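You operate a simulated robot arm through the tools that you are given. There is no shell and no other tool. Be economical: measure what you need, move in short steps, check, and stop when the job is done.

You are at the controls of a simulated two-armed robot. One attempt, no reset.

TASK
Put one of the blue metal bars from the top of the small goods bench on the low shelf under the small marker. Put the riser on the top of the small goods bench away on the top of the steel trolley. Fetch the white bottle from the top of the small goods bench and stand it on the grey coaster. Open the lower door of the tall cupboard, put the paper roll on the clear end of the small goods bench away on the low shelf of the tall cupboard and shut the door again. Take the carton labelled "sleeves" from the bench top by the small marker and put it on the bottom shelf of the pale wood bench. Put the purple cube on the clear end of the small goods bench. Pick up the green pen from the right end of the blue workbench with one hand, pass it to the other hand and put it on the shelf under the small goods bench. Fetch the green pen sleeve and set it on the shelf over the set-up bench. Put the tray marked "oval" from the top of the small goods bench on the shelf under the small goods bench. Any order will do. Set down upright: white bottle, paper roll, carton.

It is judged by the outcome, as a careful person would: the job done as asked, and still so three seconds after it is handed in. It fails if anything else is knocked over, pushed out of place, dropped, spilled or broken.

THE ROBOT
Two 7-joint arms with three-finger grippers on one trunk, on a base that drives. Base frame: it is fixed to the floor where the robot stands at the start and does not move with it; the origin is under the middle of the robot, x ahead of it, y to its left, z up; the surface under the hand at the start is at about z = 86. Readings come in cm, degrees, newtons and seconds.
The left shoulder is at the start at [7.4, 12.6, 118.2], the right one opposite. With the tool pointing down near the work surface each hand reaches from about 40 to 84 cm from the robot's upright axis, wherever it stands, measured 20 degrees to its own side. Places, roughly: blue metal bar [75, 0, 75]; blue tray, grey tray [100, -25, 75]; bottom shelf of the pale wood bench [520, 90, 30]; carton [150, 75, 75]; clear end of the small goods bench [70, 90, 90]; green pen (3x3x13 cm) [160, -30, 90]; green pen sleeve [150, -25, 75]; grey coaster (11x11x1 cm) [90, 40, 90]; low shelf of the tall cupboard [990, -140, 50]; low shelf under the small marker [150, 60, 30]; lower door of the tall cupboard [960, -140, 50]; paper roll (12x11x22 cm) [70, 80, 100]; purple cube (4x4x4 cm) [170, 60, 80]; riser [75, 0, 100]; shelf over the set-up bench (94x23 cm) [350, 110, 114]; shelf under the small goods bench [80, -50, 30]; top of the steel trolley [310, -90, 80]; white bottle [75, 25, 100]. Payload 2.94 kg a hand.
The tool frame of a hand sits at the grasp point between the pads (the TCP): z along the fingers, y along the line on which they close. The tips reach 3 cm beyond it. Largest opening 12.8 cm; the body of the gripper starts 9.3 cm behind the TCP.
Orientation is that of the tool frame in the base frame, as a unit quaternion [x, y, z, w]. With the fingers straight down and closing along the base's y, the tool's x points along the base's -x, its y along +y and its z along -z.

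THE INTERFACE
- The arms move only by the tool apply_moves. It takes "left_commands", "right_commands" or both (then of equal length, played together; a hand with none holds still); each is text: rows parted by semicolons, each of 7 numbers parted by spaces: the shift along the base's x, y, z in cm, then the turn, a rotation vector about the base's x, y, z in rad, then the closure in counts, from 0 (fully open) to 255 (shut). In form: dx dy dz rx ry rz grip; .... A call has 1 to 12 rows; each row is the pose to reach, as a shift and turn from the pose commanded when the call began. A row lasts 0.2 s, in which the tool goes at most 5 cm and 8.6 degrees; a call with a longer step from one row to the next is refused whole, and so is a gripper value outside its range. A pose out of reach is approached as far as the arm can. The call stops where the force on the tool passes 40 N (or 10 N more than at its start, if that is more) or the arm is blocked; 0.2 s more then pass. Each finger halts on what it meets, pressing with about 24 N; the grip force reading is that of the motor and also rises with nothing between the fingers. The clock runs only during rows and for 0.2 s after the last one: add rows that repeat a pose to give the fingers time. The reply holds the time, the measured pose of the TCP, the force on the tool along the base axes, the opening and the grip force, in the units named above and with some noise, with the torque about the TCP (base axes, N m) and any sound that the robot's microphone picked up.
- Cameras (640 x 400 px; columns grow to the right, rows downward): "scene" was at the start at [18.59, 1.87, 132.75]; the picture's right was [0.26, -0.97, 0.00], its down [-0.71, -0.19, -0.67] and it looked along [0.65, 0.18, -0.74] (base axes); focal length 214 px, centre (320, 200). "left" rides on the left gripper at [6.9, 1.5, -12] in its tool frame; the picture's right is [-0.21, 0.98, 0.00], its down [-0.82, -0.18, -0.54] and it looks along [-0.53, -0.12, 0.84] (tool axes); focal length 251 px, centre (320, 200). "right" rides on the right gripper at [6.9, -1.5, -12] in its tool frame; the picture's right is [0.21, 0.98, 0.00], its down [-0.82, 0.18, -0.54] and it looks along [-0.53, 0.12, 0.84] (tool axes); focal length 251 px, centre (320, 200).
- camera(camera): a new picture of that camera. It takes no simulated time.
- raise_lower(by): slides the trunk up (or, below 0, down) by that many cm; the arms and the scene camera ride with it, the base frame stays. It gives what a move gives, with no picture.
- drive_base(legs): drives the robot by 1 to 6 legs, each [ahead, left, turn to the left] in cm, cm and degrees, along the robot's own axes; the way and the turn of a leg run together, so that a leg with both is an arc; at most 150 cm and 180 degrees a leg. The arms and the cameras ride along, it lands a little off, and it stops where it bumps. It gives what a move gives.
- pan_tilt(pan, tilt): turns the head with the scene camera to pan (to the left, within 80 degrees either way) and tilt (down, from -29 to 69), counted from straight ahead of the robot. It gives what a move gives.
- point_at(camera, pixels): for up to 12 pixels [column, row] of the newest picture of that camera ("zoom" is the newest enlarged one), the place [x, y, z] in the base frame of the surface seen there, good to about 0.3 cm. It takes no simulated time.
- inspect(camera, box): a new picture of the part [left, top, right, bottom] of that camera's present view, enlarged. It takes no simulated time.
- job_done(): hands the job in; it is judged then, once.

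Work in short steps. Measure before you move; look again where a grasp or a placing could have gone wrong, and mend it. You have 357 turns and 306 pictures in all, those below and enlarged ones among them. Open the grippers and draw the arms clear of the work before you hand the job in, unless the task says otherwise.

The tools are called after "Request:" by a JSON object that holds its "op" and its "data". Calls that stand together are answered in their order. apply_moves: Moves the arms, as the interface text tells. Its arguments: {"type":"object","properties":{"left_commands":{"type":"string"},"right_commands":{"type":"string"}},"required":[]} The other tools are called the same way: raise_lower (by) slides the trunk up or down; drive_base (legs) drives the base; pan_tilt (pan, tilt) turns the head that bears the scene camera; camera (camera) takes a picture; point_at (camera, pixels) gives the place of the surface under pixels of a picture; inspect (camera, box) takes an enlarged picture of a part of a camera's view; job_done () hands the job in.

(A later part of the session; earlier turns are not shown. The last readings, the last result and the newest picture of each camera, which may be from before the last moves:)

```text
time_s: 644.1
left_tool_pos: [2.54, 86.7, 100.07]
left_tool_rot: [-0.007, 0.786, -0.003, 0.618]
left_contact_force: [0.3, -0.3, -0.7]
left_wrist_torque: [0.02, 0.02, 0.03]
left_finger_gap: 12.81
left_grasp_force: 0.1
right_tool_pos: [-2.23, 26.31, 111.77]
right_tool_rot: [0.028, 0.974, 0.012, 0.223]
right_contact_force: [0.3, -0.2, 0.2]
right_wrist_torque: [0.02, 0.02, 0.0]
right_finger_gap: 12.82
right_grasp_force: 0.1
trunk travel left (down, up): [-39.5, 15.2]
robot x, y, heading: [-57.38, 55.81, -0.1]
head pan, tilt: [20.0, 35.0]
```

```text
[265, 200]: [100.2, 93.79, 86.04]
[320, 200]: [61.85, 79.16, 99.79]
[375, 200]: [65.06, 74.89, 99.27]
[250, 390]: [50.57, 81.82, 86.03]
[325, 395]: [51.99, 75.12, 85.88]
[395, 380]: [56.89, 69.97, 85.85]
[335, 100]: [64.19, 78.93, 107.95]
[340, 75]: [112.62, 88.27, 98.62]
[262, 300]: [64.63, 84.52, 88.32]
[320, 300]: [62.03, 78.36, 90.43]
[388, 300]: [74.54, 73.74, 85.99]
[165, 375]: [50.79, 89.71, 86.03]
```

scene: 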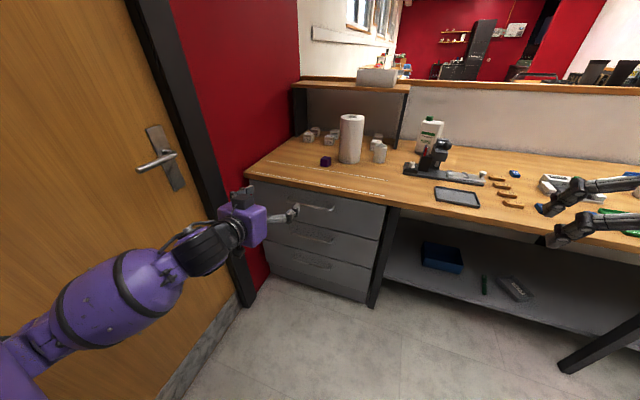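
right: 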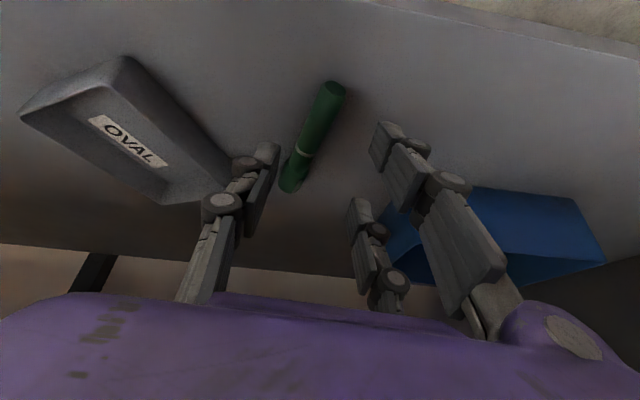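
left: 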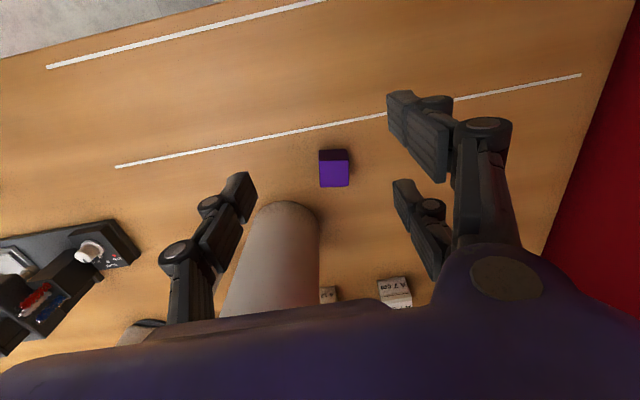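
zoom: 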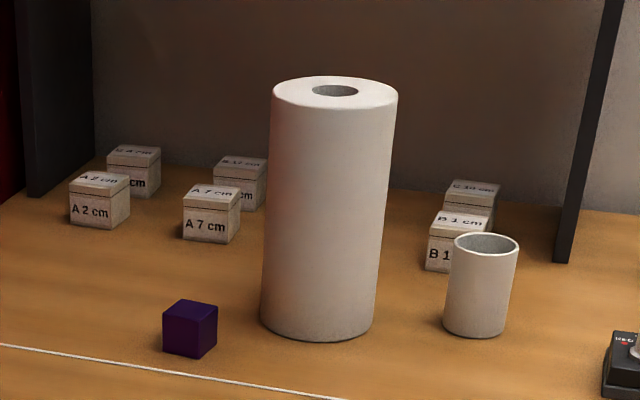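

Roll centre ≈[67, 79.6], radius ≈5.7. Drive so the left hand is in front of it, then check with the wrist camera.

Request:
{"op": "drive_base", "data": {"legs": [[0, -7.2, 0], [44, 0, 0]]}}

Request:
{"op": "apply_moves", "data": {"left_commands": "0 0 -1.5 0 0 0 0; 0 0 -3 0 0 0 0; 0 0 -3 0 0 0 0"}}

Request:
{"op": "camera", "data": {"camera": "left"}}

Request:
{"op": "camera", "data": {"camera": "scene"}}

```text
time_s: 647.7
left_tool_pos: [46.72, 78.8, 100.04]
left_tool_rot: [-0.005, 0.786, -0.005, 0.618]
left_contact_force: [0.0, 0.7, -1.2]
left_wrist_torque: [0.02, 0.02, 0.01]
left_finger_gap: 12.82
left_grasp_force: 0.1
right_tool_pos: [41.55, 18.62, 111.75]
right_tool_rot: [0.031, 0.974, 0.012, 0.223]
right_contact_force: [0.6, 0.2, -0.4]
right_wrist_torque: [-0.02, -0.01, -0.01]
right_finger_gap: 12.79
right_grasp_force: 0.1
trunk travel left (down, up): [-39.5, 15.2]
robot x, y, heading: [-13.15, 48.19, -0.4]
head pan, tilt: [20.0, 35.0]
```

```text
time_s: 648.5
left_tool_pos: [46.66, 78.78, 97.21]
left_tool_rot: [-0.004, 0.785, -0.005, 0.619]
left_contact_force: [1.0, -0.3, 0.2]
left_wrist_torque: [0.02, 0.02, -0.03]
left_finger_gap: 12.81
left_grasp_force: 0.1
right_tool_pos: [41.6, 18.53, 111.77]
right_tool_rot: [0.031, 0.974, 0.011, 0.224]
right_contact_force: [0.2, -0.2, 0.6]
right_wrist_torque: [-0.01, -0.01, -0.01]
right_finger_gap: 12.81
right_grasp_force: 0.0
trunk travel left (down, up): [-39.5, 15.2]
robot x, y, heading: [-12.74, 48.31, -0.6]
head pan, tilt: [20.0, 35.0]
```

```text
90 pictures are left
```

left: 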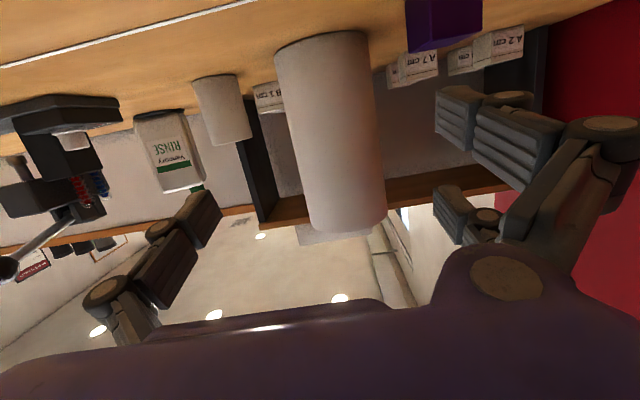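

```text
89 pictures are left
```

scene: 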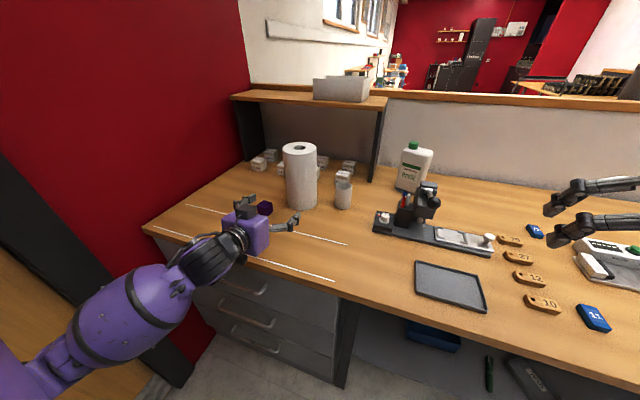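

Roll centre is 1.2 cm to +y. Correct and advance: y +1.2, drive 12 cm ahead, check.

Request:
{"op": "apply_moves", "data": {"left_commands": "0 0.6 0 0 0 0 0; 0 1.2 0 0 0 0 0; 0 1.2 0 0 0 0 0"}}

Request:
{"op": "drive_base", "data": {"legs": [[11, 0, 0]]}}

Request:
{"op": "camera", "data": {"camera": "left"}}

```text
time_s: 649.3
left_tool_pos: [46.72, 80.03, 97.04]
left_tool_rot: [-0.006, 0.786, -0.003, 0.619]
left_contact_force: [0.4, 0.6, 0.0]
left_wrist_torque: [0.01, -0.03, -0.04]
left_finger_gap: 12.79
left_grasp_force: 0.1
right_tool_pos: [41.59, 18.61, 111.77]
right_tool_rot: [0.03, 0.974, 0.011, 0.224]
right_contact_force: [0.9, 0.1, -0.3]
right_wrist_torque: [-0.03, -0.01, -0.01]
right_finger_gap: 12.8
right_grasp_force: 0.1
trunk travel left (down, up): [-39.5, 15.2]
robot x, y, heading: [-13.02, 47.99, -1.0]
head pan, tilt: [20.0, 35.0]
```

```text
time_s: 650.5
left_tool_pos: [57.93, 79.91, 97.09]
left_tool_rot: [-0.007, 0.787, -0.003, 0.618]
left_contact_force: [-0.5, 0.9, -0.1]
left_wrist_torque: [0.01, -0.01, 0.01]
left_finger_gap: 12.81
left_grasp_force: 0.0
right_tool_pos: [52.76, 18.54, 111.79]
right_tool_rot: [0.03, 0.974, 0.012, 0.224]
right_contact_force: [-0.3, 0.3, 0.7]
right_wrist_torque: [0.02, 0.02, -0.04]
right_finger_gap: 12.8
right_grasp_force: 0.0
trunk travel left (down, up): [-39.5, 15.2]
robot x, y, heading: [-1.97, 48.05, -0.2]
head pan, tilt: [20.0, 35.0]
```

```text
88 pictures are left
```

left: 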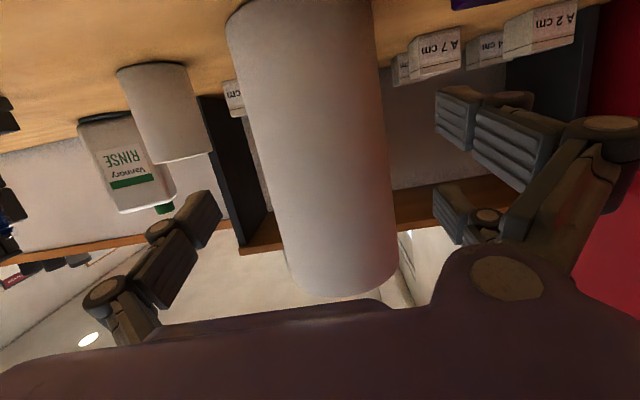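

Centred within 0.2 cm. Advance the last 9.3 cm slowly.

Request:
{"op": "apply_moves", "data": {"left_commands": "1.5 -0.15 0 0 0 0 0; 3 -0.15 0 0 0 0 0; 4.5 -0.15 0 0 0 0 0; 6 -0.15 0 0 0 0 0; 7.5 -0.15 0 0 0 0 0; 9 -0.15 0 0 0 0 0; 9 -0.15 0 0 0 0 0"}}

Request:
{"op": "camera", "data": {"camera": "left"}}

```text
time_s: 652.1
left_tool_pos: [66.87, 79.83, 97.21]
left_tool_rot: [-0.005, 0.786, -0.004, 0.619]
left_contact_force: [0.0, 1.1, -0.1]
left_wrist_torque: [-0.01, 0.06, 0.02]
left_finger_gap: 12.79
left_grasp_force: 0.0
right_tool_pos: [52.66, 18.54, 111.84]
right_tool_rot: [0.031, 0.974, 0.011, 0.224]
right_contact_force: [0.7, 0.1, -0.2]
right_wrist_torque: [0.01, 0.0, -0.05]
right_finger_gap: 12.82
right_grasp_force: 0.0
trunk travel left (down, up): [-39.5, 15.2]
robot x, y, heading: [-2.19, 47.95, -0.5]
head pan, tilt: [20.0, 35.0]
```

```text
87 pictures are left
```

left: 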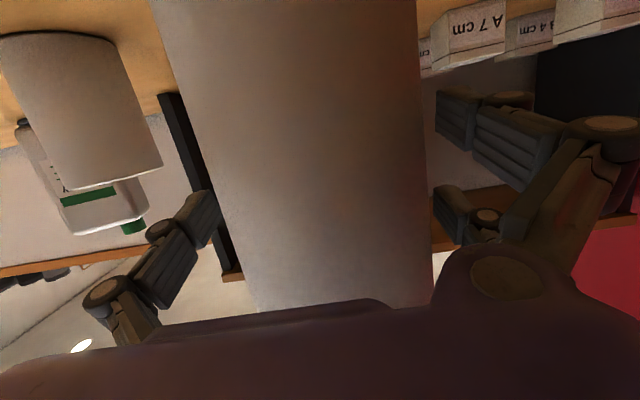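

No contact; the roll is between the fingers. Close and lift slightly.

Request:
{"op": "apply_moves", "data": {"left_commands": "0 0 0 0 0 0 255; 0 0 0 0 0 0 255; 0 0 0 0 0 0 255; 0 0 0 0 0 0 255"}}

Request:
{"op": "apply_moves", "data": {"left_commands": "0 0 1 0 0 0 255; 0 0 3 0 0 0 255; 0 0 5 0 0 0 255; 0 0 5 0 0 0 255"}}

Request:
{"op": "camera", "data": {"camera": "scene"}}

```text
time_s: 653.1
left_tool_pos: [66.86, 79.83, 97.18]
left_tool_rot: [-0.006, 0.786, -0.004, 0.619]
left_contact_force: [0.0, 0.6, 1.6]
left_wrist_torque: [0.24, -0.02, 0.0]
left_finger_gap: 10.89
left_grasp_force: 23.7
right_tool_pos: [52.75, 18.56, 111.75]
right_tool_rot: [0.03, 0.974, 0.013, 0.225]
right_contact_force: [0.0, 1.0, -0.2]
right_wrist_torque: [0.01, -0.02, 0.03]
right_finger_gap: 12.78
right_grasp_force: 0.1
trunk travel left (down, up): [-39.5, 15.2]
robot x, y, heading: [-2.3, 47.89, -0.4]
head pan, tilt: [20.0, 35.0]
```

```text
time_s: 654.1
left_tool_pos: [66.95, 79.86, 102.01]
left_tool_rot: [-0.004, 0.786, -0.005, 0.618]
left_contact_force: [-0.5, -0.1, -1.9]
left_wrist_torque: [0.02, 0.03, 0.03]
left_finger_gap: 10.94
left_grasp_force: 24.2
right_tool_pos: [52.88, 18.52, 111.75]
right_tool_rot: [0.03, 0.974, 0.012, 0.223]
right_contact_force: [0.3, 0.1, 1.2]
right_wrist_torque: [-0.03, -0.01, 0.02]
right_finger_gap: 12.79
right_grasp_force: 0.1
trunk travel left (down, up): [-39.5, 15.2]
robot x, y, heading: [-1.86, 48.48, -0.7]
head pan, tilt: [20.0, 35.0]
```

```text
86 pictures are left
```

scene: 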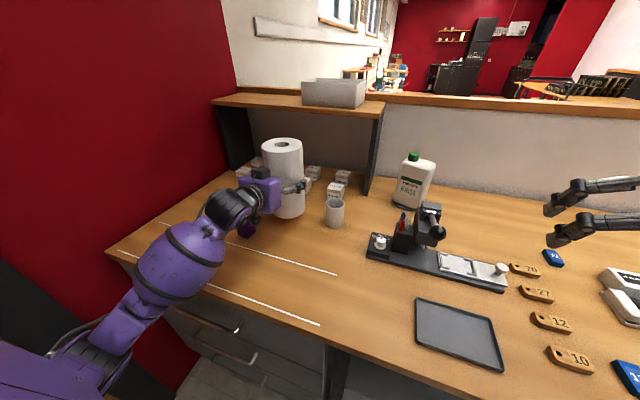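

Roll held. Lift it higher, pull in, then drive back round the bench to the other side.

Request:
{"op": "apply_moves", "data": {"left_commands": "0 0 3 0 0 0 255; -2 0 6 0 0 0 255; -6 0 6 0 0 0 255; -10 0 6 0 0 0 255; -10 0 6 0 0 0 255"}}

Request:
{"op": "drive_base", "data": {"legs": [[-30, 0, 0], [0, 0, -89.3], [130, 0, 0], [128, 0, 0], [0, 0, 90], [140, 0, 0]]}}

Request:
{"op": "camera", "data": {"camera": "left"}}

```text
time_s: 655.3
left_tool_pos: [56.81, 80.02, 108.04]
left_tool_rot: [-0.006, 0.786, -0.004, 0.618]
left_contact_force: [0.9, -0.2, -1.6]
left_wrist_torque: [0.0, 0.03, -0.01]
left_finger_gap: 10.92
left_grasp_force: 24.0
right_tool_pos: [52.9, 18.48, 111.81]
right_tool_rot: [0.03, 0.974, 0.012, 0.223]
right_contact_force: [0.0, 0.4, 0.0]
right_wrist_torque: [0.04, 0.01, 0.01]
right_finger_gap: 12.79
right_grasp_force: 0.0
trunk travel left (down, up): [-39.5, 15.2]
robot x, y, heading: [-1.91, 48.52, -0.5]
head pan, tilt: [20.0, 35.0]
```

```text
time_s: 683.5
left_tool_pos: [165.05, -175.84, 107.9]
left_tool_rot: [0.004, 0.786, -0.011, 0.618]
left_contact_force: [0.5, 0.1, -1.1]
left_wrist_torque: [0.0, 0.05, -0.01]
left_finger_gap: 10.85
left_grasp_force: 23.9
right_tool_pos: [159.72, -237.27, 111.81]
right_tool_rot: [0.042, 0.974, 0.009, 0.224]
right_contact_force: [0.3, -0.1, -0.1]
right_wrist_torque: [-0.02, -0.01, -0.03]
right_finger_gap: 12.79
right_grasp_force: 0.1
trunk travel left (down, up): [-39.5, 15.2]
robot x, y, heading: [105.87, -206.55, -1.7]
head pan, tilt: [20.0, 35.0]
```

```text
85 pictures are left
```

left: 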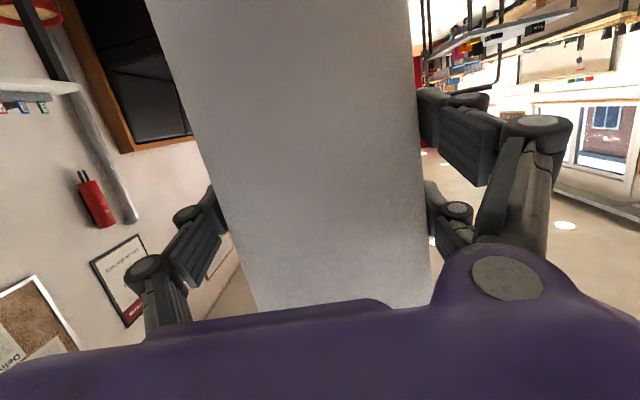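

Roll still held. Look ahead before continuing.

Request:
{"op": "pan_tilt", "data": {"pan": 0, "tilt": 18}}

Request:
{"op": "camera", "data": {"camera": "scene"}}

Request:
{"op": "point_at", "data": {"camera": "scene", "pixels": [[320, 300], [330, 200], [370, 210], [300, 190], [320, 175], [360, 175], [400, 215], [280, 200], [345, 195], [380, 185]]}}

```text
time_s: 684.3
left_tool_pos: [165.15, -175.86, 108.04]
left_tool_rot: [0.004, 0.786, -0.012, 0.618]
left_contact_force: [-0.1, -0.6, -2.2]
left_wrist_torque: [-0.01, 0.0, -0.02]
left_finger_gap: 10.87
left_grasp_force: 24.4
right_tool_pos: [159.91, -237.29, 111.72]
right_tool_rot: [0.041, 0.974, 0.009, 0.224]
right_contact_force: [0.4, 0.9, -0.2]
right_wrist_torque: [-0.02, -0.02, 0.04]
right_finger_gap: 12.79
right_grasp_force: 0.1
trunk travel left (down, up): [-39.5, 15.2]
robot x, y, heading: [105.9, -206.19, -1.8]
head pan, tilt: [0.0, 18.0]
```

```text
84 pictures are left
```

scene: 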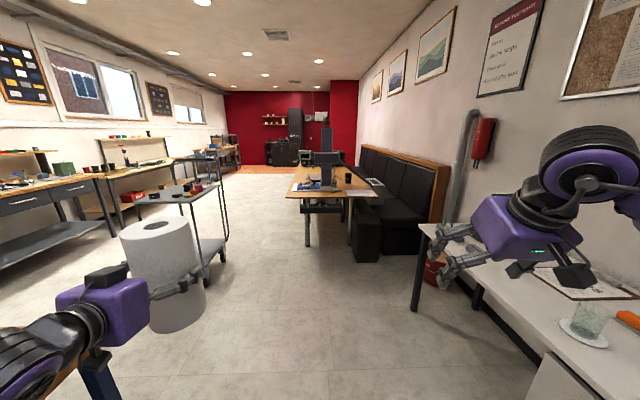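

```text
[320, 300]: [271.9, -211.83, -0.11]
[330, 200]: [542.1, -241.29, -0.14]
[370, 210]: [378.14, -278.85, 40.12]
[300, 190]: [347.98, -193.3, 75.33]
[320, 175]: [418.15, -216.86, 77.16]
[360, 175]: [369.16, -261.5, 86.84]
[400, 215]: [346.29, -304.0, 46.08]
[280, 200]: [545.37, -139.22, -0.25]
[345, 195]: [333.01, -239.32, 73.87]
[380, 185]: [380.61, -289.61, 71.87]
```

The aisle by the table is narrow, so I go around the trolley's other side: to [235,−10], then forward along +x.

Request:
{"op": "drive_base", "data": {"legs": [[129, 0, 1.8], [0, 130, 0], [0, 66, 0], [150, 0, 0], [150, 0, 0], [130, 0, 0]]}}

Request:
{"op": "camera", "data": {"camera": "scene"}}

```text
time_s: 728.2
left_tool_pos: [722.68, 42.27, 107.95]
left_tool_rot: [-0.035, 0.786, 0.02, 0.617]
left_contact_force: [0.3, -0.9, -1.9]
left_wrist_torque: [-0.01, 0.03, -0.02]
left_finger_gap: 10.88
left_grasp_force: 23.6
right_tool_pos: [723.15, -19.38, 111.81]
right_tool_rot: [-0.006, 0.974, 0.019, 0.224]
right_contact_force: [0.5, 1.2, 0.5]
right_wrist_torque: [0.0, 0.01, 0.04]
right_finger_gap: 12.81
right_grasp_force: 0.1
trunk travel left (down, up): [-39.5, 15.2]
robot x, y, heading: [666.27, 6.5, 3.8]
head pan, tilt: [0.0, 18.0]
```

```text
83 pictures are left
```

scene: 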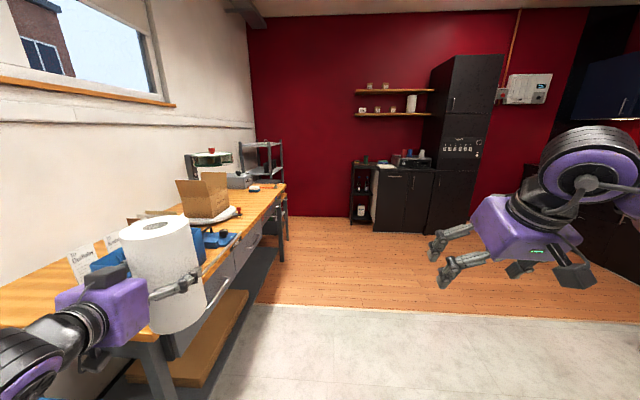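

The tall cupboard is at (455,150). Zoom and measure.

Request:
{"op": "inspect", "data": {"camera": "scene", "box": [350, 40, 530, 250]}}

Request:
{"op": "point_at", "data": {"camera": "zoom", "pixels": [[290, 60], [400, 60], [300, 270], [390, 270], [280, 370], [370, 380], [330, 200], [300, 240], [180, 300], [260, 280], [340, 390]]}}

```text
1.90 times, centred on (440, 145) of scene
```

zoom: 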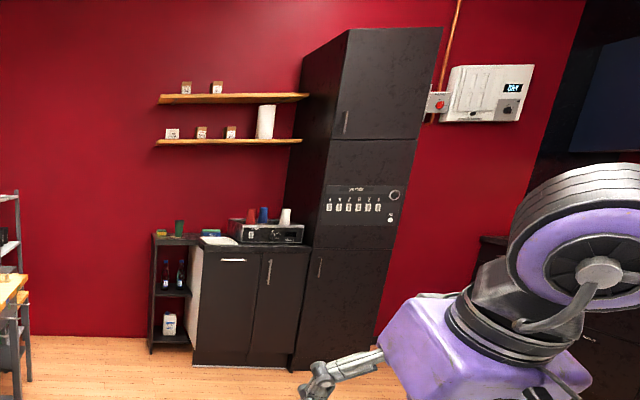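

```text
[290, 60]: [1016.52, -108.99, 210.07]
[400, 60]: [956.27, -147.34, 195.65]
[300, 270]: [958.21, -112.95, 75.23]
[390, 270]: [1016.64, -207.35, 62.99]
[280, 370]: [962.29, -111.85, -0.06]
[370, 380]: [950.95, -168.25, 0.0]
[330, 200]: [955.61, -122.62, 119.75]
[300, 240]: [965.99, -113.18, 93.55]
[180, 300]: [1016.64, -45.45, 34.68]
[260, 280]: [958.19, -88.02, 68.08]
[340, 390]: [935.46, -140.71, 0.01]
```

Cupboard face x≈956, y −113…−168; lower door's handle is near its left edge (y≈−119, z≈75), hinge on the right. I drive to ≈[865,−90] to open it with the right hand.

Request:
{"op": "drive_base", "data": {"legs": [[100, -60, -3.8], [95, -38, 0]]}}

Request:
{"op": "pan_tilt", "data": {"pan": -15, "tilt": 30}}

Request:
{"op": "camera", "data": {"camera": "scene"}}

```text
time_s: 739.1
left_tool_pos: [923.52, -53.46, 108.0]
left_tool_rot: [-0.008, 0.786, -0.002, 0.618]
left_contact_force: [1.4, -1.3, -2.0]
left_wrist_torque: [0.01, 0.01, 0.02]
left_finger_gap: 10.88
left_grasp_force: 24.2
right_tool_pos: [919.95, -114.97, 111.82]
right_tool_rot: [0.025, 0.974, 0.013, 0.224]
right_contact_force: [-0.2, -1.1, -0.5]
right_wrist_torque: [0.0, -0.03, -0.04]
right_finger_gap: 12.8
right_grasp_force: 0.1
trunk travel left (down, up): [-39.5, 15.2]
robot x, y, heading: [865.07, -86.02, 0.2]
head pan, tilt: [0.0, 18.0]
```

```text
time_s: 739.8
left_tool_pos: [923.55, -53.41, 108.01]
left_tool_rot: [-0.009, 0.786, -0.002, 0.618]
left_contact_force: [0.2, -0.3, -1.6]
left_wrist_torque: [-0.03, 0.01, 0.03]
left_finger_gap: 10.89
left_grasp_force: 24.4
right_tool_pos: [920.01, -114.96, 111.81]
right_tool_rot: [0.025, 0.974, 0.013, 0.223]
right_contact_force: [-0.1, -0.2, -0.1]
right_wrist_torque: [0.03, 0.0, -0.02]
right_finger_gap: 12.81
right_grasp_force: 0.1
trunk travel left (down, up): [-39.5, 15.2]
robot x, y, heading: [865.04, -85.9, -0.0]
head pan, tilt: [-15.0, 30.0]
```

```text
81 pictures are left
```

scene: 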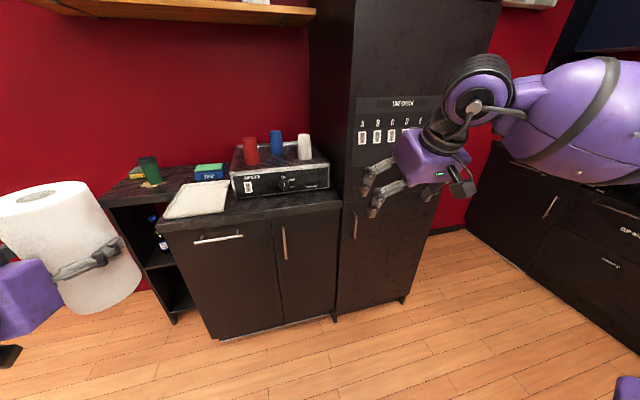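

Measure the lower door and handle.

Request:
{"op": "inspect", "data": {"camera": "scene", "box": [320, 160, 460, 320]}}

Request:
{"op": "point_at", "data": {"camera": "zoom", "pixels": [[148, 150], [148, 170], [148, 190], [160, 180], [120, 170], [110, 250], [110, 360], [200, 330], [260, 340], [230, 200], [130, 120], [280, 300]]}}

```text
2.50 times, centred on (390, 240) of scene
```

zoom: 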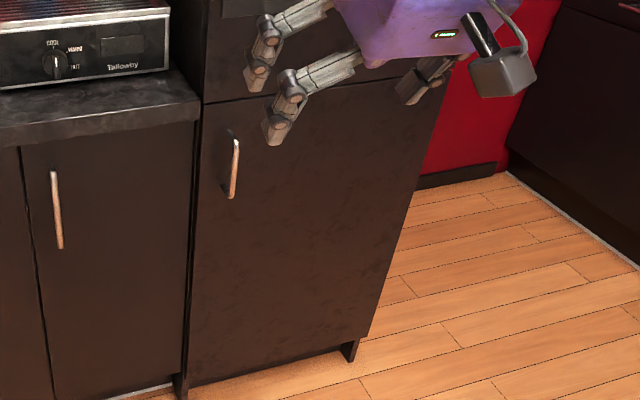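

```text
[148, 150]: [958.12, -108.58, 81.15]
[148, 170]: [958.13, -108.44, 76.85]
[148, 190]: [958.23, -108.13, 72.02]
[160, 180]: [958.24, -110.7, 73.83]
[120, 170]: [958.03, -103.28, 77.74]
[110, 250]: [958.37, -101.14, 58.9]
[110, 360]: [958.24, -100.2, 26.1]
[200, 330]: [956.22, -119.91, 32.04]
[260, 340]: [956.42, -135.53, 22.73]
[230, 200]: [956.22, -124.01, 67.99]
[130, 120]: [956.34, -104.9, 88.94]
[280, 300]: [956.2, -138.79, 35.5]
```

Measure the handle bar itself and door edges.

Request:
{"op": "point_at", "data": {"camera": "zoom", "pixels": [[236, 145], [235, 155], [234, 170], [232, 185], [231, 195], [200, 150], [192, 370], [210, 98], [350, 340], [400, 200], [415, 130], [430, 90]]}}

```text
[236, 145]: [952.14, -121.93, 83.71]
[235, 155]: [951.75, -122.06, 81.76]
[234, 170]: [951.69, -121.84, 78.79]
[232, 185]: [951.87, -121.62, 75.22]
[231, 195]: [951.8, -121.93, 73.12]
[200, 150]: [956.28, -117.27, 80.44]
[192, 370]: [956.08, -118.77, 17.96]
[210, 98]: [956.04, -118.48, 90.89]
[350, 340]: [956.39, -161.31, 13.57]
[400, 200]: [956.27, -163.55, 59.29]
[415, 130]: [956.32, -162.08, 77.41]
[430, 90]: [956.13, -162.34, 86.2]
```

Handle bar: x 951.8, y −121.9, z 73–84. Lower the trunk 30 cm and tilt the right hand forward to ~77°.

Request:
{"op": "raise_lower", "data": {"by": -30}}

Request:
{"op": "apply_moves", "data": {"right_commands": "0 0 0 0 -0.14 0 0; 0 0 0 0 -0.28 0 0; 1 0 -0.5 0 -0.42 0 0; 2 0 -1 0 -0.56 0 60; 3 0 -1.5 0 -0.7 0 130; 4 0 -2 0 -0.84 0 130; 5 -0.5 -2.5 0 -0.89 0 130; 5 -1 -3 0 -0.89 0 130; 5 -1 -3 0 -0.89 0 130"}}

Request:
{"op": "camera", "data": {"camera": "right"}}

```text
time_s: 742.8
left_tool_pos: [926.03, -53.56, 69.84]
left_tool_rot: [-0.009, 0.829, -0.001, 0.56]
left_contact_force: [-0.7, -0.3, -2.0]
left_wrist_torque: [-0.03, 0.0, 0.0]
left_finger_gap: 10.85
left_grasp_force: 25.0
right_tool_pos: [920.02, -114.99, 81.85]
right_tool_rot: [0.025, 0.974, 0.012, 0.225]
right_contact_force: [0.2, 0.2, 0.5]
right_wrist_torque: [0.03, 0.03, 0.01]
right_finger_gap: 12.79
right_grasp_force: 0.0
trunk travel left (down, up): [-9.5, 45.2]
robot x, y, heading: [864.91, -85.63, -0.0]
head pan, tilt: [-15.0, 30.0]
```

```text
time_s: 744.8
left_tool_pos: [926.0, -53.53, 69.84]
left_tool_rot: [-0.009, 0.829, -0.001, 0.559]
left_contact_force: [0.4, 0.0, -1.4]
left_wrist_torque: [-0.02, 0.02, -0.01]
left_finger_gap: 10.87
left_grasp_force: 23.9
right_tool_pos: [929.95, -117.88, 81.33]
right_tool_rot: [0.025, 0.815, 0.016, 0.579]
right_contact_force: [-0.7, 0.7, 0.4]
right_wrist_torque: [0.03, 0.03, -0.02]
right_finger_gap: 6.29
right_grasp_force: 0.1
right hand out of reach, approached as far as the arm can: row 2, 3, 4, 5, 6, 7, 8, 9
trunk travel left (down, up): [-9.5, 45.2]
robot x, y, heading: [864.88, -85.83, 0.0]
head pan, tilt: [-15.0, 30.0]
```

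```text
79 pictures are left
```

right: 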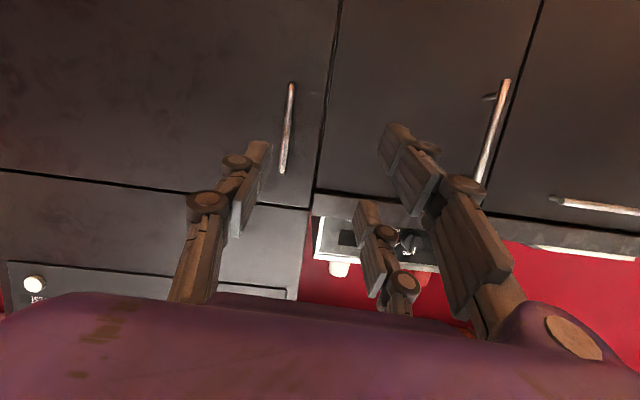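

Align with the handle: shift y −4, z −2.8 and drive 12 cm closer.

Request:
{"op": "apply_moves", "data": {"right_commands": "0 -2 -1.4 0 0 0 130; 0 -4 -2.8 0 0 0 130; 0 -4 -2.8 0 0 0 130"}}

Request:
{"op": "drive_base", "data": {"legs": [[13, 0, 0]]}}

Request:
{"op": "camera", "data": {"camera": "right"}}

```text
time_s: 745.6
left_tool_pos: [925.95, -53.4, 69.93]
left_tool_rot: [-0.008, 0.828, -0.001, 0.56]
left_contact_force: [0.8, -0.3, -1.6]
left_wrist_torque: [0.03, 0.06, -0.01]
left_finger_gap: 10.83
left_grasp_force: 24.0
right_tool_pos: [929.76, -122.21, 78.45]
right_tool_rot: [0.025, 0.815, 0.016, 0.578]
right_contact_force: [0.3, -0.6, -0.2]
right_wrist_torque: [-0.03, 0.01, 0.02]
right_finger_gap: 6.24
right_grasp_force: 0.1
trunk travel left (down, up): [-9.5, 45.2]
robot x, y, heading: [864.91, -85.99, 0.0]
head pan, tilt: [-15.0, 30.0]
```

```text
time_s: 746.9
left_tool_pos: [939.2, -53.22, 69.9]
left_tool_rot: [-0.009, 0.829, -0.001, 0.56]
left_contact_force: [0.7, 0.5, -2.2]
left_wrist_torque: [0.01, 0.0, 0.0]
left_finger_gap: 10.87
left_grasp_force: 24.1
right_tool_pos: [943.03, -122.14, 78.46]
right_tool_rot: [0.025, 0.815, 0.016, 0.579]
right_contact_force: [-0.1, 0.3, -0.3]
right_wrist_torque: [-0.01, -0.03, 0.01]
right_finger_gap: 6.27
right_grasp_force: 0.1
trunk travel left (down, up): [-9.5, 45.2]
robot x, y, heading: [878.25, -86.26, 0.1]
head pan, tilt: [-15.0, 30.0]
```

```text
78 pictures are left
```

right: 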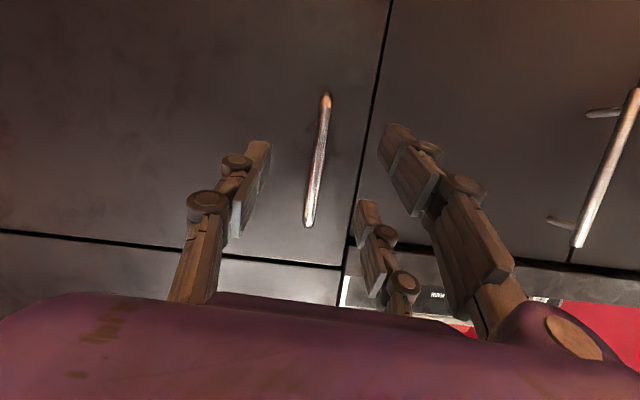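

Handle is centred at column ≈320. Advance the right hand 8.2 cm and close on the bar.

Request:
{"op": "apply_moves", "data": {"right_commands": "2 0 0 0 0 0 130; 4 0 0 0 0 0 130; 6 0 0 0 0 0 130; 8 0 0 0 0 0 130; 8 0 0 0 0 0 130"}}

Request:
{"op": "camera", "data": {"camera": "right"}}

```text
time_s: 748.1
left_tool_pos: [939.14, -53.32, 69.93]
left_tool_rot: [-0.01, 0.829, 0.0, 0.559]
left_contact_force: [0.5, 0.2, -1.3]
left_wrist_torque: [0.01, 0.03, 0.02]
left_finger_gap: 10.88
left_grasp_force: 24.2
right_tool_pos: [951.01, -122.16, 78.33]
right_tool_rot: [0.025, 0.815, 0.015, 0.579]
right_contact_force: [0.1, 0.7, 0.5]
right_wrist_torque: [-0.03, -0.02, 0.0]
right_finger_gap: 6.28
right_grasp_force: 0.1
trunk travel left (down, up): [-9.5, 45.2]
robot x, y, heading: [878.01, -85.81, 0.3]
head pan, tilt: [-15.0, 30.0]
```

```text
77 pictures are left
```

right: 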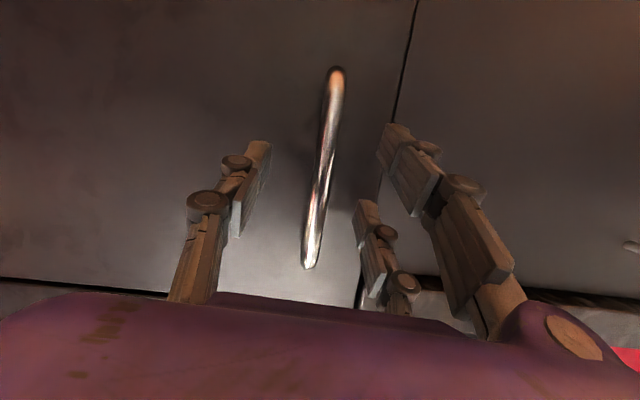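

Close on the bar.

Request:
{"op": "apply_moves", "data": {"right_commands": "0 0 0 0 0 0 255; 0 0 0 0 0 0 255; 0 0 0 0 0 0 255; 0 0 0 0 0 0 255"}}

Request:
{"op": "apply_moves", "data": {"right_commands": "-1.5 -0.2 0 0 0 0 255; -3.6 -0.5 0 0 0 0.05 255; -5.5 -0.9 0 0 0 0.1 255; -7.2 -1.4 0 0 0 0.15 255; -9 -1.9 0 0 0 0.2 255; -10.8 -2.5 0 0 0 0.25 255; -12.5 -3.2 0 0 0 0.3 255; -14.1 -4 0 0 0 0.35 255; -14.1 -4 0 0 0 0.35 255"}}

Request:
{"op": "camera", "data": {"camera": "scene"}}

```text
time_s: 749.1
left_tool_pos: [939.15, -53.39, 69.87]
left_tool_rot: [-0.01, 0.829, 0.0, 0.56]
left_contact_force: [-1.0, -0.7, -2.2]
left_wrist_torque: [-0.02, 0.01, -0.01]
left_finger_gap: 10.88
left_grasp_force: 23.6
right_tool_pos: [950.97, -121.96, 78.5]
right_tool_rot: [0.023, 0.815, 0.016, 0.578]
right_contact_force: [-0.6, 6.6, -1.9]
right_wrist_torque: [-2.14, -0.42, 0.15]
right_finger_gap: 1.29
right_grasp_force: 39.5
trunk travel left (down, up): [-9.5, 45.2]
robot x, y, heading: [878.26, -85.81, 0.5]
head pan, tilt: [-15.0, 30.0]
```

```text
time_s: 751.1
left_tool_pos: [939.2, -53.49, 69.98]
left_tool_rot: [-0.009, 0.828, -0.001, 0.56]
left_contact_force: [1.1, 0.7, -0.9]
left_wrist_torque: [-0.02, 0.04, 0.01]
left_finger_gap: 10.89
left_grasp_force: 24.2
right_tool_pos: [936.87, -126.37, 78.43]
right_tool_rot: [-0.116, 0.807, 0.115, 0.568]
right_contact_force: [6.6, -13.1, 3.6]
right_wrist_torque: [-2.06, 0.15, -0.27]
right_finger_gap: 1.29
right_grasp_force: 39.4
trunk travel left (down, up): [-9.5, 45.2]
robot x, y, heading: [878.4, -86.05, -0.1]
head pan, tilt: [-15.0, 30.0]
```

```text
76 pictures are left
```

scene: 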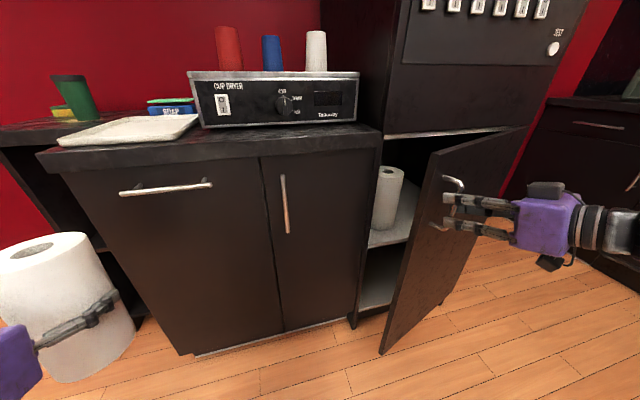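

The door is opening (~20°); inside, the shelf already holds another roll at its left. Continue along the arc to ~60°.

Request:
{"op": "apply_moves", "data": {"right_commands": "-3.2 -1.7 0 0 0 0.08 255; -6.4 -3.7 0 0 0 0.17 255; -9.3 -6.1 0 0 0 0.26 255; -12 -8.6 0 0 0 0.34 255; -14.5 -11.4 0 0 0 0.43 255; -16.7 -14.3 0 0 0 0.52 255; -18.6 -17.4 0 0 0 0.6 255; -20.3 -20.7 0 0 0 0.69 255; -20.3 -20.7 0 0 0 0.69 255"}}

Request:
{"op": "camera", "data": {"camera": "scene"}}

```text
time_s: 751.9
left_tool_pos: [939.06, -53.27, 69.64]
left_tool_rot: [-0.009, 0.829, -0.002, 0.56]
left_contact_force: [0.0, -1.1, -1.2]
left_wrist_torque: [-0.02, 0.02, -0.03]
left_finger_gap: 10.89
left_grasp_force: 23.4
right_tool_pos: [930.07, -130.91, 78.35]
right_tool_rot: [-0.219, 0.775, 0.187, 0.563]
right_contact_force: [-4.5, 6.2, 8.0]
right_wrist_torque: [-2.16, -0.5, 0.12]
right_finger_gap: 1.26
right_grasp_force: 39.5
right hand out of reach, approached as far as the arm can: row 1, 2, 3
trunk travel left (down, up): [-9.5, 45.2]
robot x, y, heading: [878.39, -85.75, 0.1]
head pan, tilt: [-15.0, 30.0]
stopped in row 3 (right hand): the force on the tool passed its limit at 54 N (the readings are from after the stop); the commanded pose is now the measured one
```

```text
75 pictures are left
```

scene: 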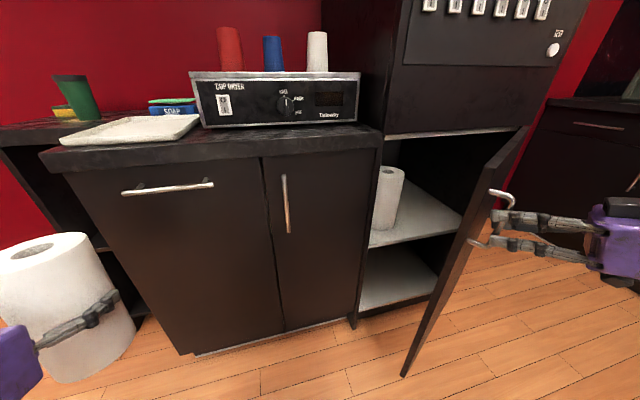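

About 38° open. Release the handle and back the hand off, then go round the edge to push from inside.

Request:
{"op": "apply_moves", "data": {"right_commands": "0 0 0 0 0 0 130; 0 0 0 0 0 0 130; 0 0 0 0 0 0 130; -3 -1.8 0 0 0 0 130; -6 -3.5 0 0 0 0 130; -9 -5 0 0 0 0 130; -12 -3 0 0 0 0 200; -14 1 0 0 0 0 255; -14 5 0 0 0 0 255; -14 9 0 0 0 0 255; -14 13 0 0 0 0 255"}}

Request:
{"op": "camera", "data": {"camera": "scene"}}

```text
time_s: 754.5
left_tool_pos: [939.09, -53.26, 69.88]
left_tool_rot: [-0.009, 0.829, -0.001, 0.56]
left_contact_force: [0.0, -0.4, -2.3]
left_wrist_torque: [0.03, -0.01, 0.0]
left_finger_gap: 10.89
left_grasp_force: 24.5
right_tool_pos: [913.13, -122.1, 67.83]
right_tool_rot: [-0.189, 0.832, 0.184, 0.488]
right_contact_force: [-0.2, 0.1, 0.3]
right_wrist_torque: [0.03, -0.01, -0.01]
right_finger_gap: 0.01
right_grasp_force: 3.2
right hand out of reach, approached as far as the arm can: row 4, 5, 7, 8, 9, 10, 11
trunk travel left (down, up): [-9.5, 45.2]
robot x, y, heading: [878.02, -85.75, 0.2]
head pan, tilt: [-15.0, 30.0]
stopped in row 11 (right hand): the arm was blocked; the commanded pose is now the measured one
```

```text
74 pictures are left
```

scene: 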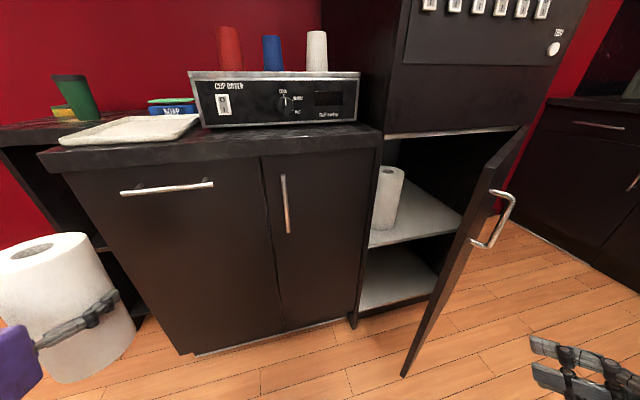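

Drive 13 cm left, then extend the right hand past the door's edge.

Request:
{"op": "drive_base", "data": {"legs": [[0, 13, 0]]}}

Request:
{"op": "apply_moves", "data": {"right_commands": "3 0 1 0 0 0 255; 7 0 2 0 0 0 255; 11 0 3 0 0 0 255; 15 0 4 0 0 0 255; 19 0 5 0 0 0 255; 23 0 5 0 0 0 255; 25 0 5 0 0 0 255; 25 0 5 0 0 0 255"}}

Request:
{"op": "camera", "data": {"camera": "scene"}}

```text
time_s: 756.4
left_tool_pos: [938.89, -39.69, 69.98]
left_tool_rot: [-0.01, 0.828, -0.001, 0.56]
left_contact_force: [-0.8, 0.7, -2.1]
left_wrist_torque: [0.0, -0.03, -0.02]
left_finger_gap: 10.87
left_grasp_force: 24.4
right_tool_pos: [912.86, -108.5, 67.82]
right_tool_rot: [-0.189, 0.831, 0.185, 0.489]
right_contact_force: [0.0, -0.5, -0.4]
right_wrist_torque: [-0.04, 0.04, -0.02]
right_finger_gap: 0.0
right_grasp_force: 2.7
trunk travel left (down, up): [-9.5, 45.2]
robot x, y, heading: [878.27, -72.02, 0.3]
head pan, tilt: [-15.0, 30.0]
```

```text
time_s: 758.1
left_tool_pos: [938.99, -39.73, 69.89]
left_tool_rot: [-0.01, 0.829, 0.0, 0.56]
left_contact_force: [0.1, -0.3, -1.2]
left_wrist_torque: [0.0, 0.03, 0.03]
left_finger_gap: 10.89
left_grasp_force: 24.0
right_tool_pos: [937.91, -108.4, 72.9]
right_tool_rot: [-0.188, 0.831, 0.184, 0.49]
right_contact_force: [-0.1, 0.7, 0.3]
right_wrist_torque: [-0.01, -0.02, -0.01]
right_finger_gap: 0.0
right_grasp_force: 2.8
right hand out of reach, approached as far as the arm can: row 1, 2, 3
trunk travel left (down, up): [-9.5, 45.2]
robot x, y, heading: [878.31, -72.2, 0.2]
head pan, tilt: [-15.0, 30.0]
```

```text
73 pictures are left
```

scene: 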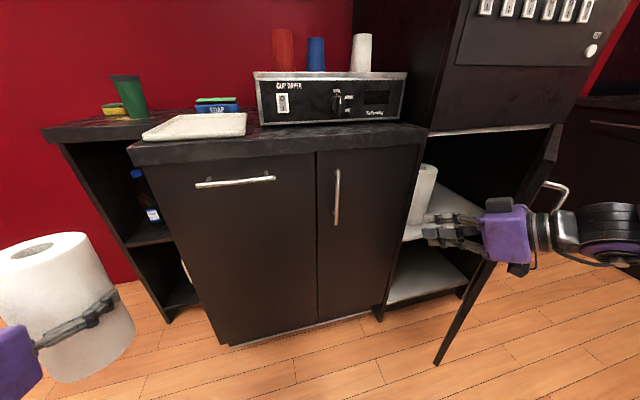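

The hand is inside the door's edge. Sweep right by driving the base 24 cm to −y so it pushes the door open.

Request:
{"op": "drive_base", "data": {"legs": [[0, -26, 0]]}}

Request:
{"op": "camera", "data": {"camera": "scene"}}

```text
time_s: 759.6
left_tool_pos: [939.04, -46.6, 69.87]
left_tool_rot: [-0.01, 0.829, 0.0, 0.56]
left_contact_force: [0.5, 0.2, -1.7]
left_wrist_torque: [-0.03, -0.02, 0.02]
left_finger_gap: 10.88
left_grasp_force: 23.9
right_tool_pos: [937.54, -114.2, 72.97]
right_tool_rot: [-0.197, 0.828, 0.192, 0.488]
right_contact_force: [-1.8, 2.9, 2.4]
right_wrist_torque: [-0.5, -0.09, -0.39]
right_finger_gap: 0.02
right_grasp_force: 3.2
trunk travel left (down, up): [-9.5, 45.2]
robot x, y, heading: [878.29, -78.51, 0.0]
head pan, tilt: [-15.0, 30.0]
stopped in leg 1: the force on the tool passed its limit at 61 N (the readings are from after the stop); the commanded pose is now the measured one
```

```text
72 pictures are left
```

scene: 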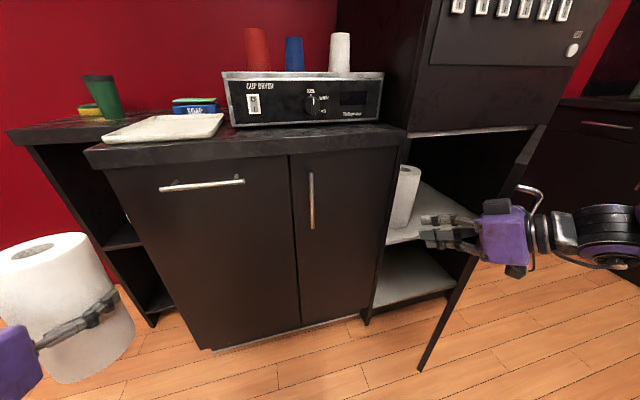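

Contact with the door made; push it more gently with the arm along the arc.

Request:
{"op": "apply_moves", "data": {"right_commands": "-0.6 -0.8 0 0 0 0 255; -1.2 -1.7 0 0 0 0 255; -1.8 -2.6 0 0 0 0 255; -2.4 -3.6 0 0 0 0 255; -3 -4.6 0 0 0 0 255; -3.5 -5.7 0 0 0 0 255; -4 -6.8 0 0 0 0 255; -4.4 -8 0 0 0 0 255; -4.8 -9.2 0 0 0 0 255; -5.1 -10.4 0 0 0 0 255; -5.4 -11.7 0 0 0 0 255; -5.6 -13 0 0 0 0 255"}}

Request:
{"op": "camera", "data": {"camera": "scene"}}

```text
time_s: 760.2
left_tool_pos: [938.85, -46.4, 69.72]
left_tool_rot: [-0.01, 0.829, -0.001, 0.559]
left_contact_force: [0.2, -1.2, -1.8]
left_wrist_torque: [-0.02, 0.0, -0.01]
left_finger_gap: 10.88
left_grasp_force: 24.6
right_tool_pos: [936.2, -114.74, 73.03]
right_tool_rot: [-0.201, 0.826, 0.198, 0.488]
right_contact_force: [-7.1, 11.5, 6.6]
right_wrist_torque: [-1.64, -0.31, -1.31]
right_finger_gap: 0.0
right_grasp_force: 2.6
trunk travel left (down, up): [-9.5, 45.2]
robot x, y, heading: [878.2, -78.79, 0.2]
head pan, tilt: [-15.0, 30.0]
stopped in row 2 (right hand): the force on the tool passed its limit at 46 N (the readings are from after the stop); the commanded pose is now the measured one
```

```text
71 pictures are left
```

scene: 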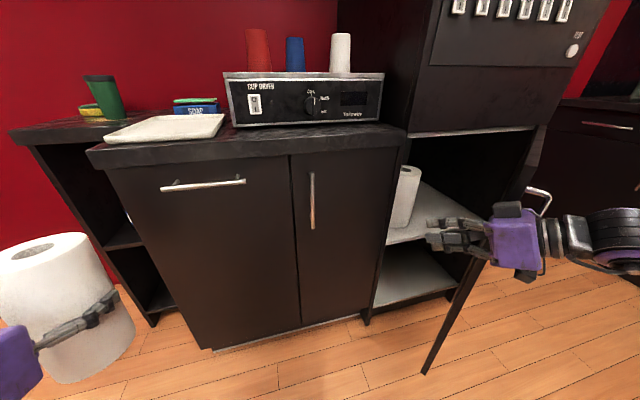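

The arm only jams on the door's edge this way. I withdraw, and will instead pull the handle from further right. Retract the hand.

Request:
{"op": "apply_moves", "data": {"right_commands": "0 3 0 0 0 0 255; -3 5 0 0 0 0 255; -7 6 0 0 0 0 255; -11 6 0 0 0 0 255; -15 6 0 0 0 0 255; -19 6 0 0 0 0 255; -23 6 0 0 0 0 255; -23 6 0 0 0 0 130"}}

Request:
{"op": "drive_base", "data": {"legs": [[-28, 0, 0], [0, -62, 0]]}}

Request:
{"op": "camera", "data": {"camera": "right"}}

Request:
{"op": "camera", "data": {"camera": "scene"}}

```text
time_s: 762.0
left_tool_pos: [939.01, -46.6, 69.68]
left_tool_rot: [-0.01, 0.829, 0.001, 0.56]
left_contact_force: [-0.3, 0.2, -1.9]
left_wrist_torque: [0.03, 0.02, -0.02]
left_finger_gap: 10.89
left_grasp_force: 23.9
right_tool_pos: [914.76, -112.57, 67.93]
right_tool_rot: [-0.2, 0.827, 0.199, 0.486]
right_contact_force: [0.4, 1.0, -0.6]
right_wrist_torque: [0.0, 0.0, -0.01]
right_finger_gap: 2.53
right_grasp_force: 0.0
right hand out of reach, approached as far as the arm can: row 4, 5, 6, 7, 8
trunk travel left (down, up): [-9.5, 45.2]
robot x, y, heading: [878.47, -79.23, 0.5]
head pan, tilt: [-15.0, 30.0]
```

```text
time_s: 769.4
left_tool_pos: [910.83, -108.0, 69.81]
left_tool_rot: [-0.012, 0.829, 0.002, 0.56]
left_contact_force: [-0.3, 0.5, -1.4]
left_wrist_torque: [0.0, 0.04, 0.02]
left_finger_gap: 10.9
left_grasp_force: 24.2
right_tool_pos: [886.93, -174.37, 67.95]
right_tool_rot: [-0.2, 0.827, 0.199, 0.486]
right_contact_force: [-0.1, 0.2, 0.0]
right_wrist_torque: [0.02, 0.02, 0.01]
right_finger_gap: 6.28
right_grasp_force: 0.1
trunk travel left (down, up): [-9.5, 45.2]
robot x, y, heading: [850.33, -140.6, 0.4]
head pan, tilt: [-15.0, 30.0]
```

```text
70 pictures are left
```

right: 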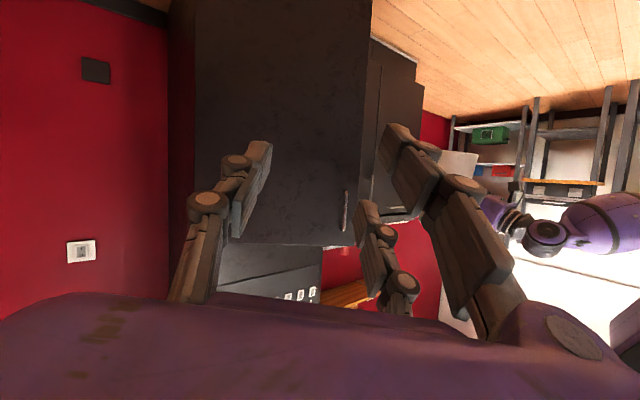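

```text
69 pictures are left
```

scene: 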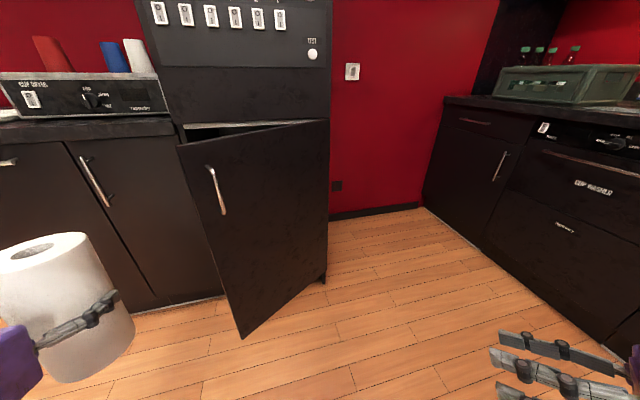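

Measure handle and door edge now.

Request:
{"op": "point_at", "data": {"camera": "scene", "pixels": [[209, 170], [214, 183], [218, 196], [222, 210], [182, 150], [325, 125], [240, 330], [323, 280]]}}

```text
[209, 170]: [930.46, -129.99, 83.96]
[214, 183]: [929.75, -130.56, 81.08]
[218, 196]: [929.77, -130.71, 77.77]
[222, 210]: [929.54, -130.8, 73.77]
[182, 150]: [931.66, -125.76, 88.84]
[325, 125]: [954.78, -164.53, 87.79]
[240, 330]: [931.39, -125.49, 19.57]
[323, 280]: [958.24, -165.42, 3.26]
```

Bring the right hand inward in front of me (toward rel. 50 ahead, ~0 lateral), at z≈79.

Request:
{"op": "apply_moves", "data": {"right_commands": "1 3.5 1 0 0 0 130; 2 7 2 0 0 0 130; 3 10.5 3 0 0 0 130; 4 14 4.5 0 0 0 130; 5 17.5 6 0 0 0 130; 6.5 21 7.5 0 0 0 130; 8 24.5 9 0 0 0 130; 9.5 28 10 0 0 0 130; 11 31.5 11 0 0 0 130; 12 34 11 0 0 0 130; 12 34 11 0 0 0 130"}}

Request:
{"op": "camera", "data": {"camera": "right"}}

```text
time_s: 772.0
left_tool_pos: [910.77, -108.0, 69.7]
left_tool_rot: [-0.011, 0.829, 0.001, 0.558]
left_contact_force: [-0.1, -0.9, -1.4]
left_wrist_torque: [-0.01, 0.0, 0.02]
left_finger_gap: 10.88
left_grasp_force: 23.5
right_tool_pos: [915.01, -161.77, 82.82]
right_tool_rot: [-0.133, 0.823, -0.137, 0.535]
right_contact_force: [0.3, 0.2, -0.5]
right_wrist_torque: [0.02, 0.03, 0.05]
right_finger_gap: 6.3
right_grasp_force: 0.2
right hand out of reach, approached as far as the arm can: row 1, 2, 3, 4, 5, 6, 7, 8, 9, 10, 11
trunk travel left (down, up): [-9.5, 45.2]
robot x, y, heading: [849.81, -140.81, 0.4]
head pan, tilt: [-15.0, 30.0]
stopped in row 11 (right hand): the arm was blocked; the commanded pose is now the measured one
```

```text
68 pictures are left
```

right: 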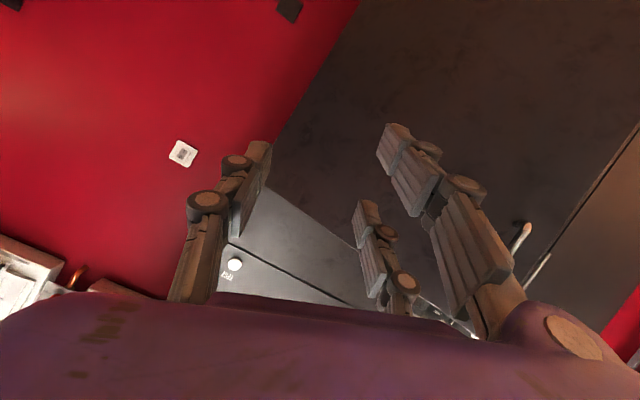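

Hand is now azimuth ≈0 with a 21° roll. Correct the roll and height, then align with the handle by driving left.

Request:
{"op": "apply_moves", "data": {"right_commands": "0 0 -1 0.12 -0.01 -0.05 130; 0 0 -2 0.24 -0.02 -0.1 130; 0 0 -4 0.35 -0.03 -0.15 130; 0 0 -4 0.35 -0.03 -0.15 130"}}

Request:
{"op": "drive_base", "data": {"legs": [[0, 31, 0]]}}

Request:
{"op": "camera", "data": {"camera": "right"}}

```text
time_s: 773.0
left_tool_pos: [910.87, -108.06, 69.75]
left_tool_rot: [-0.012, 0.829, 0.002, 0.56]
left_contact_force: [-0.5, 0.3, -2.0]
left_wrist_torque: [0.0, 0.0, 0.01]
left_finger_gap: 10.88
left_grasp_force: 24.0
right_tool_pos: [914.86, -161.77, 78.83]
right_tool_rot: [0.028, 0.834, -0.034, 0.551]
right_contact_force: [-0.5, -0.3, 0.1]
right_wrist_torque: [0.02, -0.01, 0.01]
right_finger_gap: 6.28
right_grasp_force: 0.2
trunk travel left (down, up): [-9.5, 45.2]
robot x, y, heading: [850.08, -140.77, 0.6]
head pan, tilt: [-15.0, 30.0]
```

```text
time_s: 776.4
left_tool_pos: [910.54, -76.85, 69.77]
left_tool_rot: [-0.011, 0.829, 0.0, 0.559]
left_contact_force: [-0.3, 0.8, -1.4]
left_wrist_torque: [-0.03, 0.05, 0.01]
left_finger_gap: 10.88
left_grasp_force: 24.4
right_tool_pos: [914.55, -130.52, 78.93]
right_tool_rot: [0.026, 0.834, -0.033, 0.551]
right_contact_force: [0.5, 0.0, -0.3]
right_wrist_torque: [-0.03, 0.0, -0.04]
right_finger_gap: 6.29
right_grasp_force: 0.0
trunk travel left (down, up): [-9.5, 45.2]
robot x, y, heading: [849.88, -109.7, 0.3]
head pan, tilt: [-15.0, 30.0]
```

```text
67 pictures are left
```

right: 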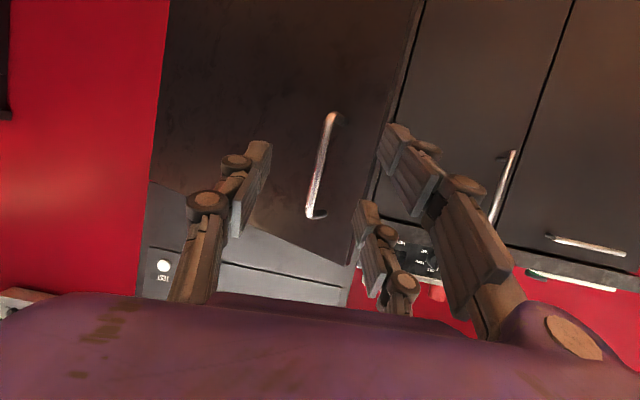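

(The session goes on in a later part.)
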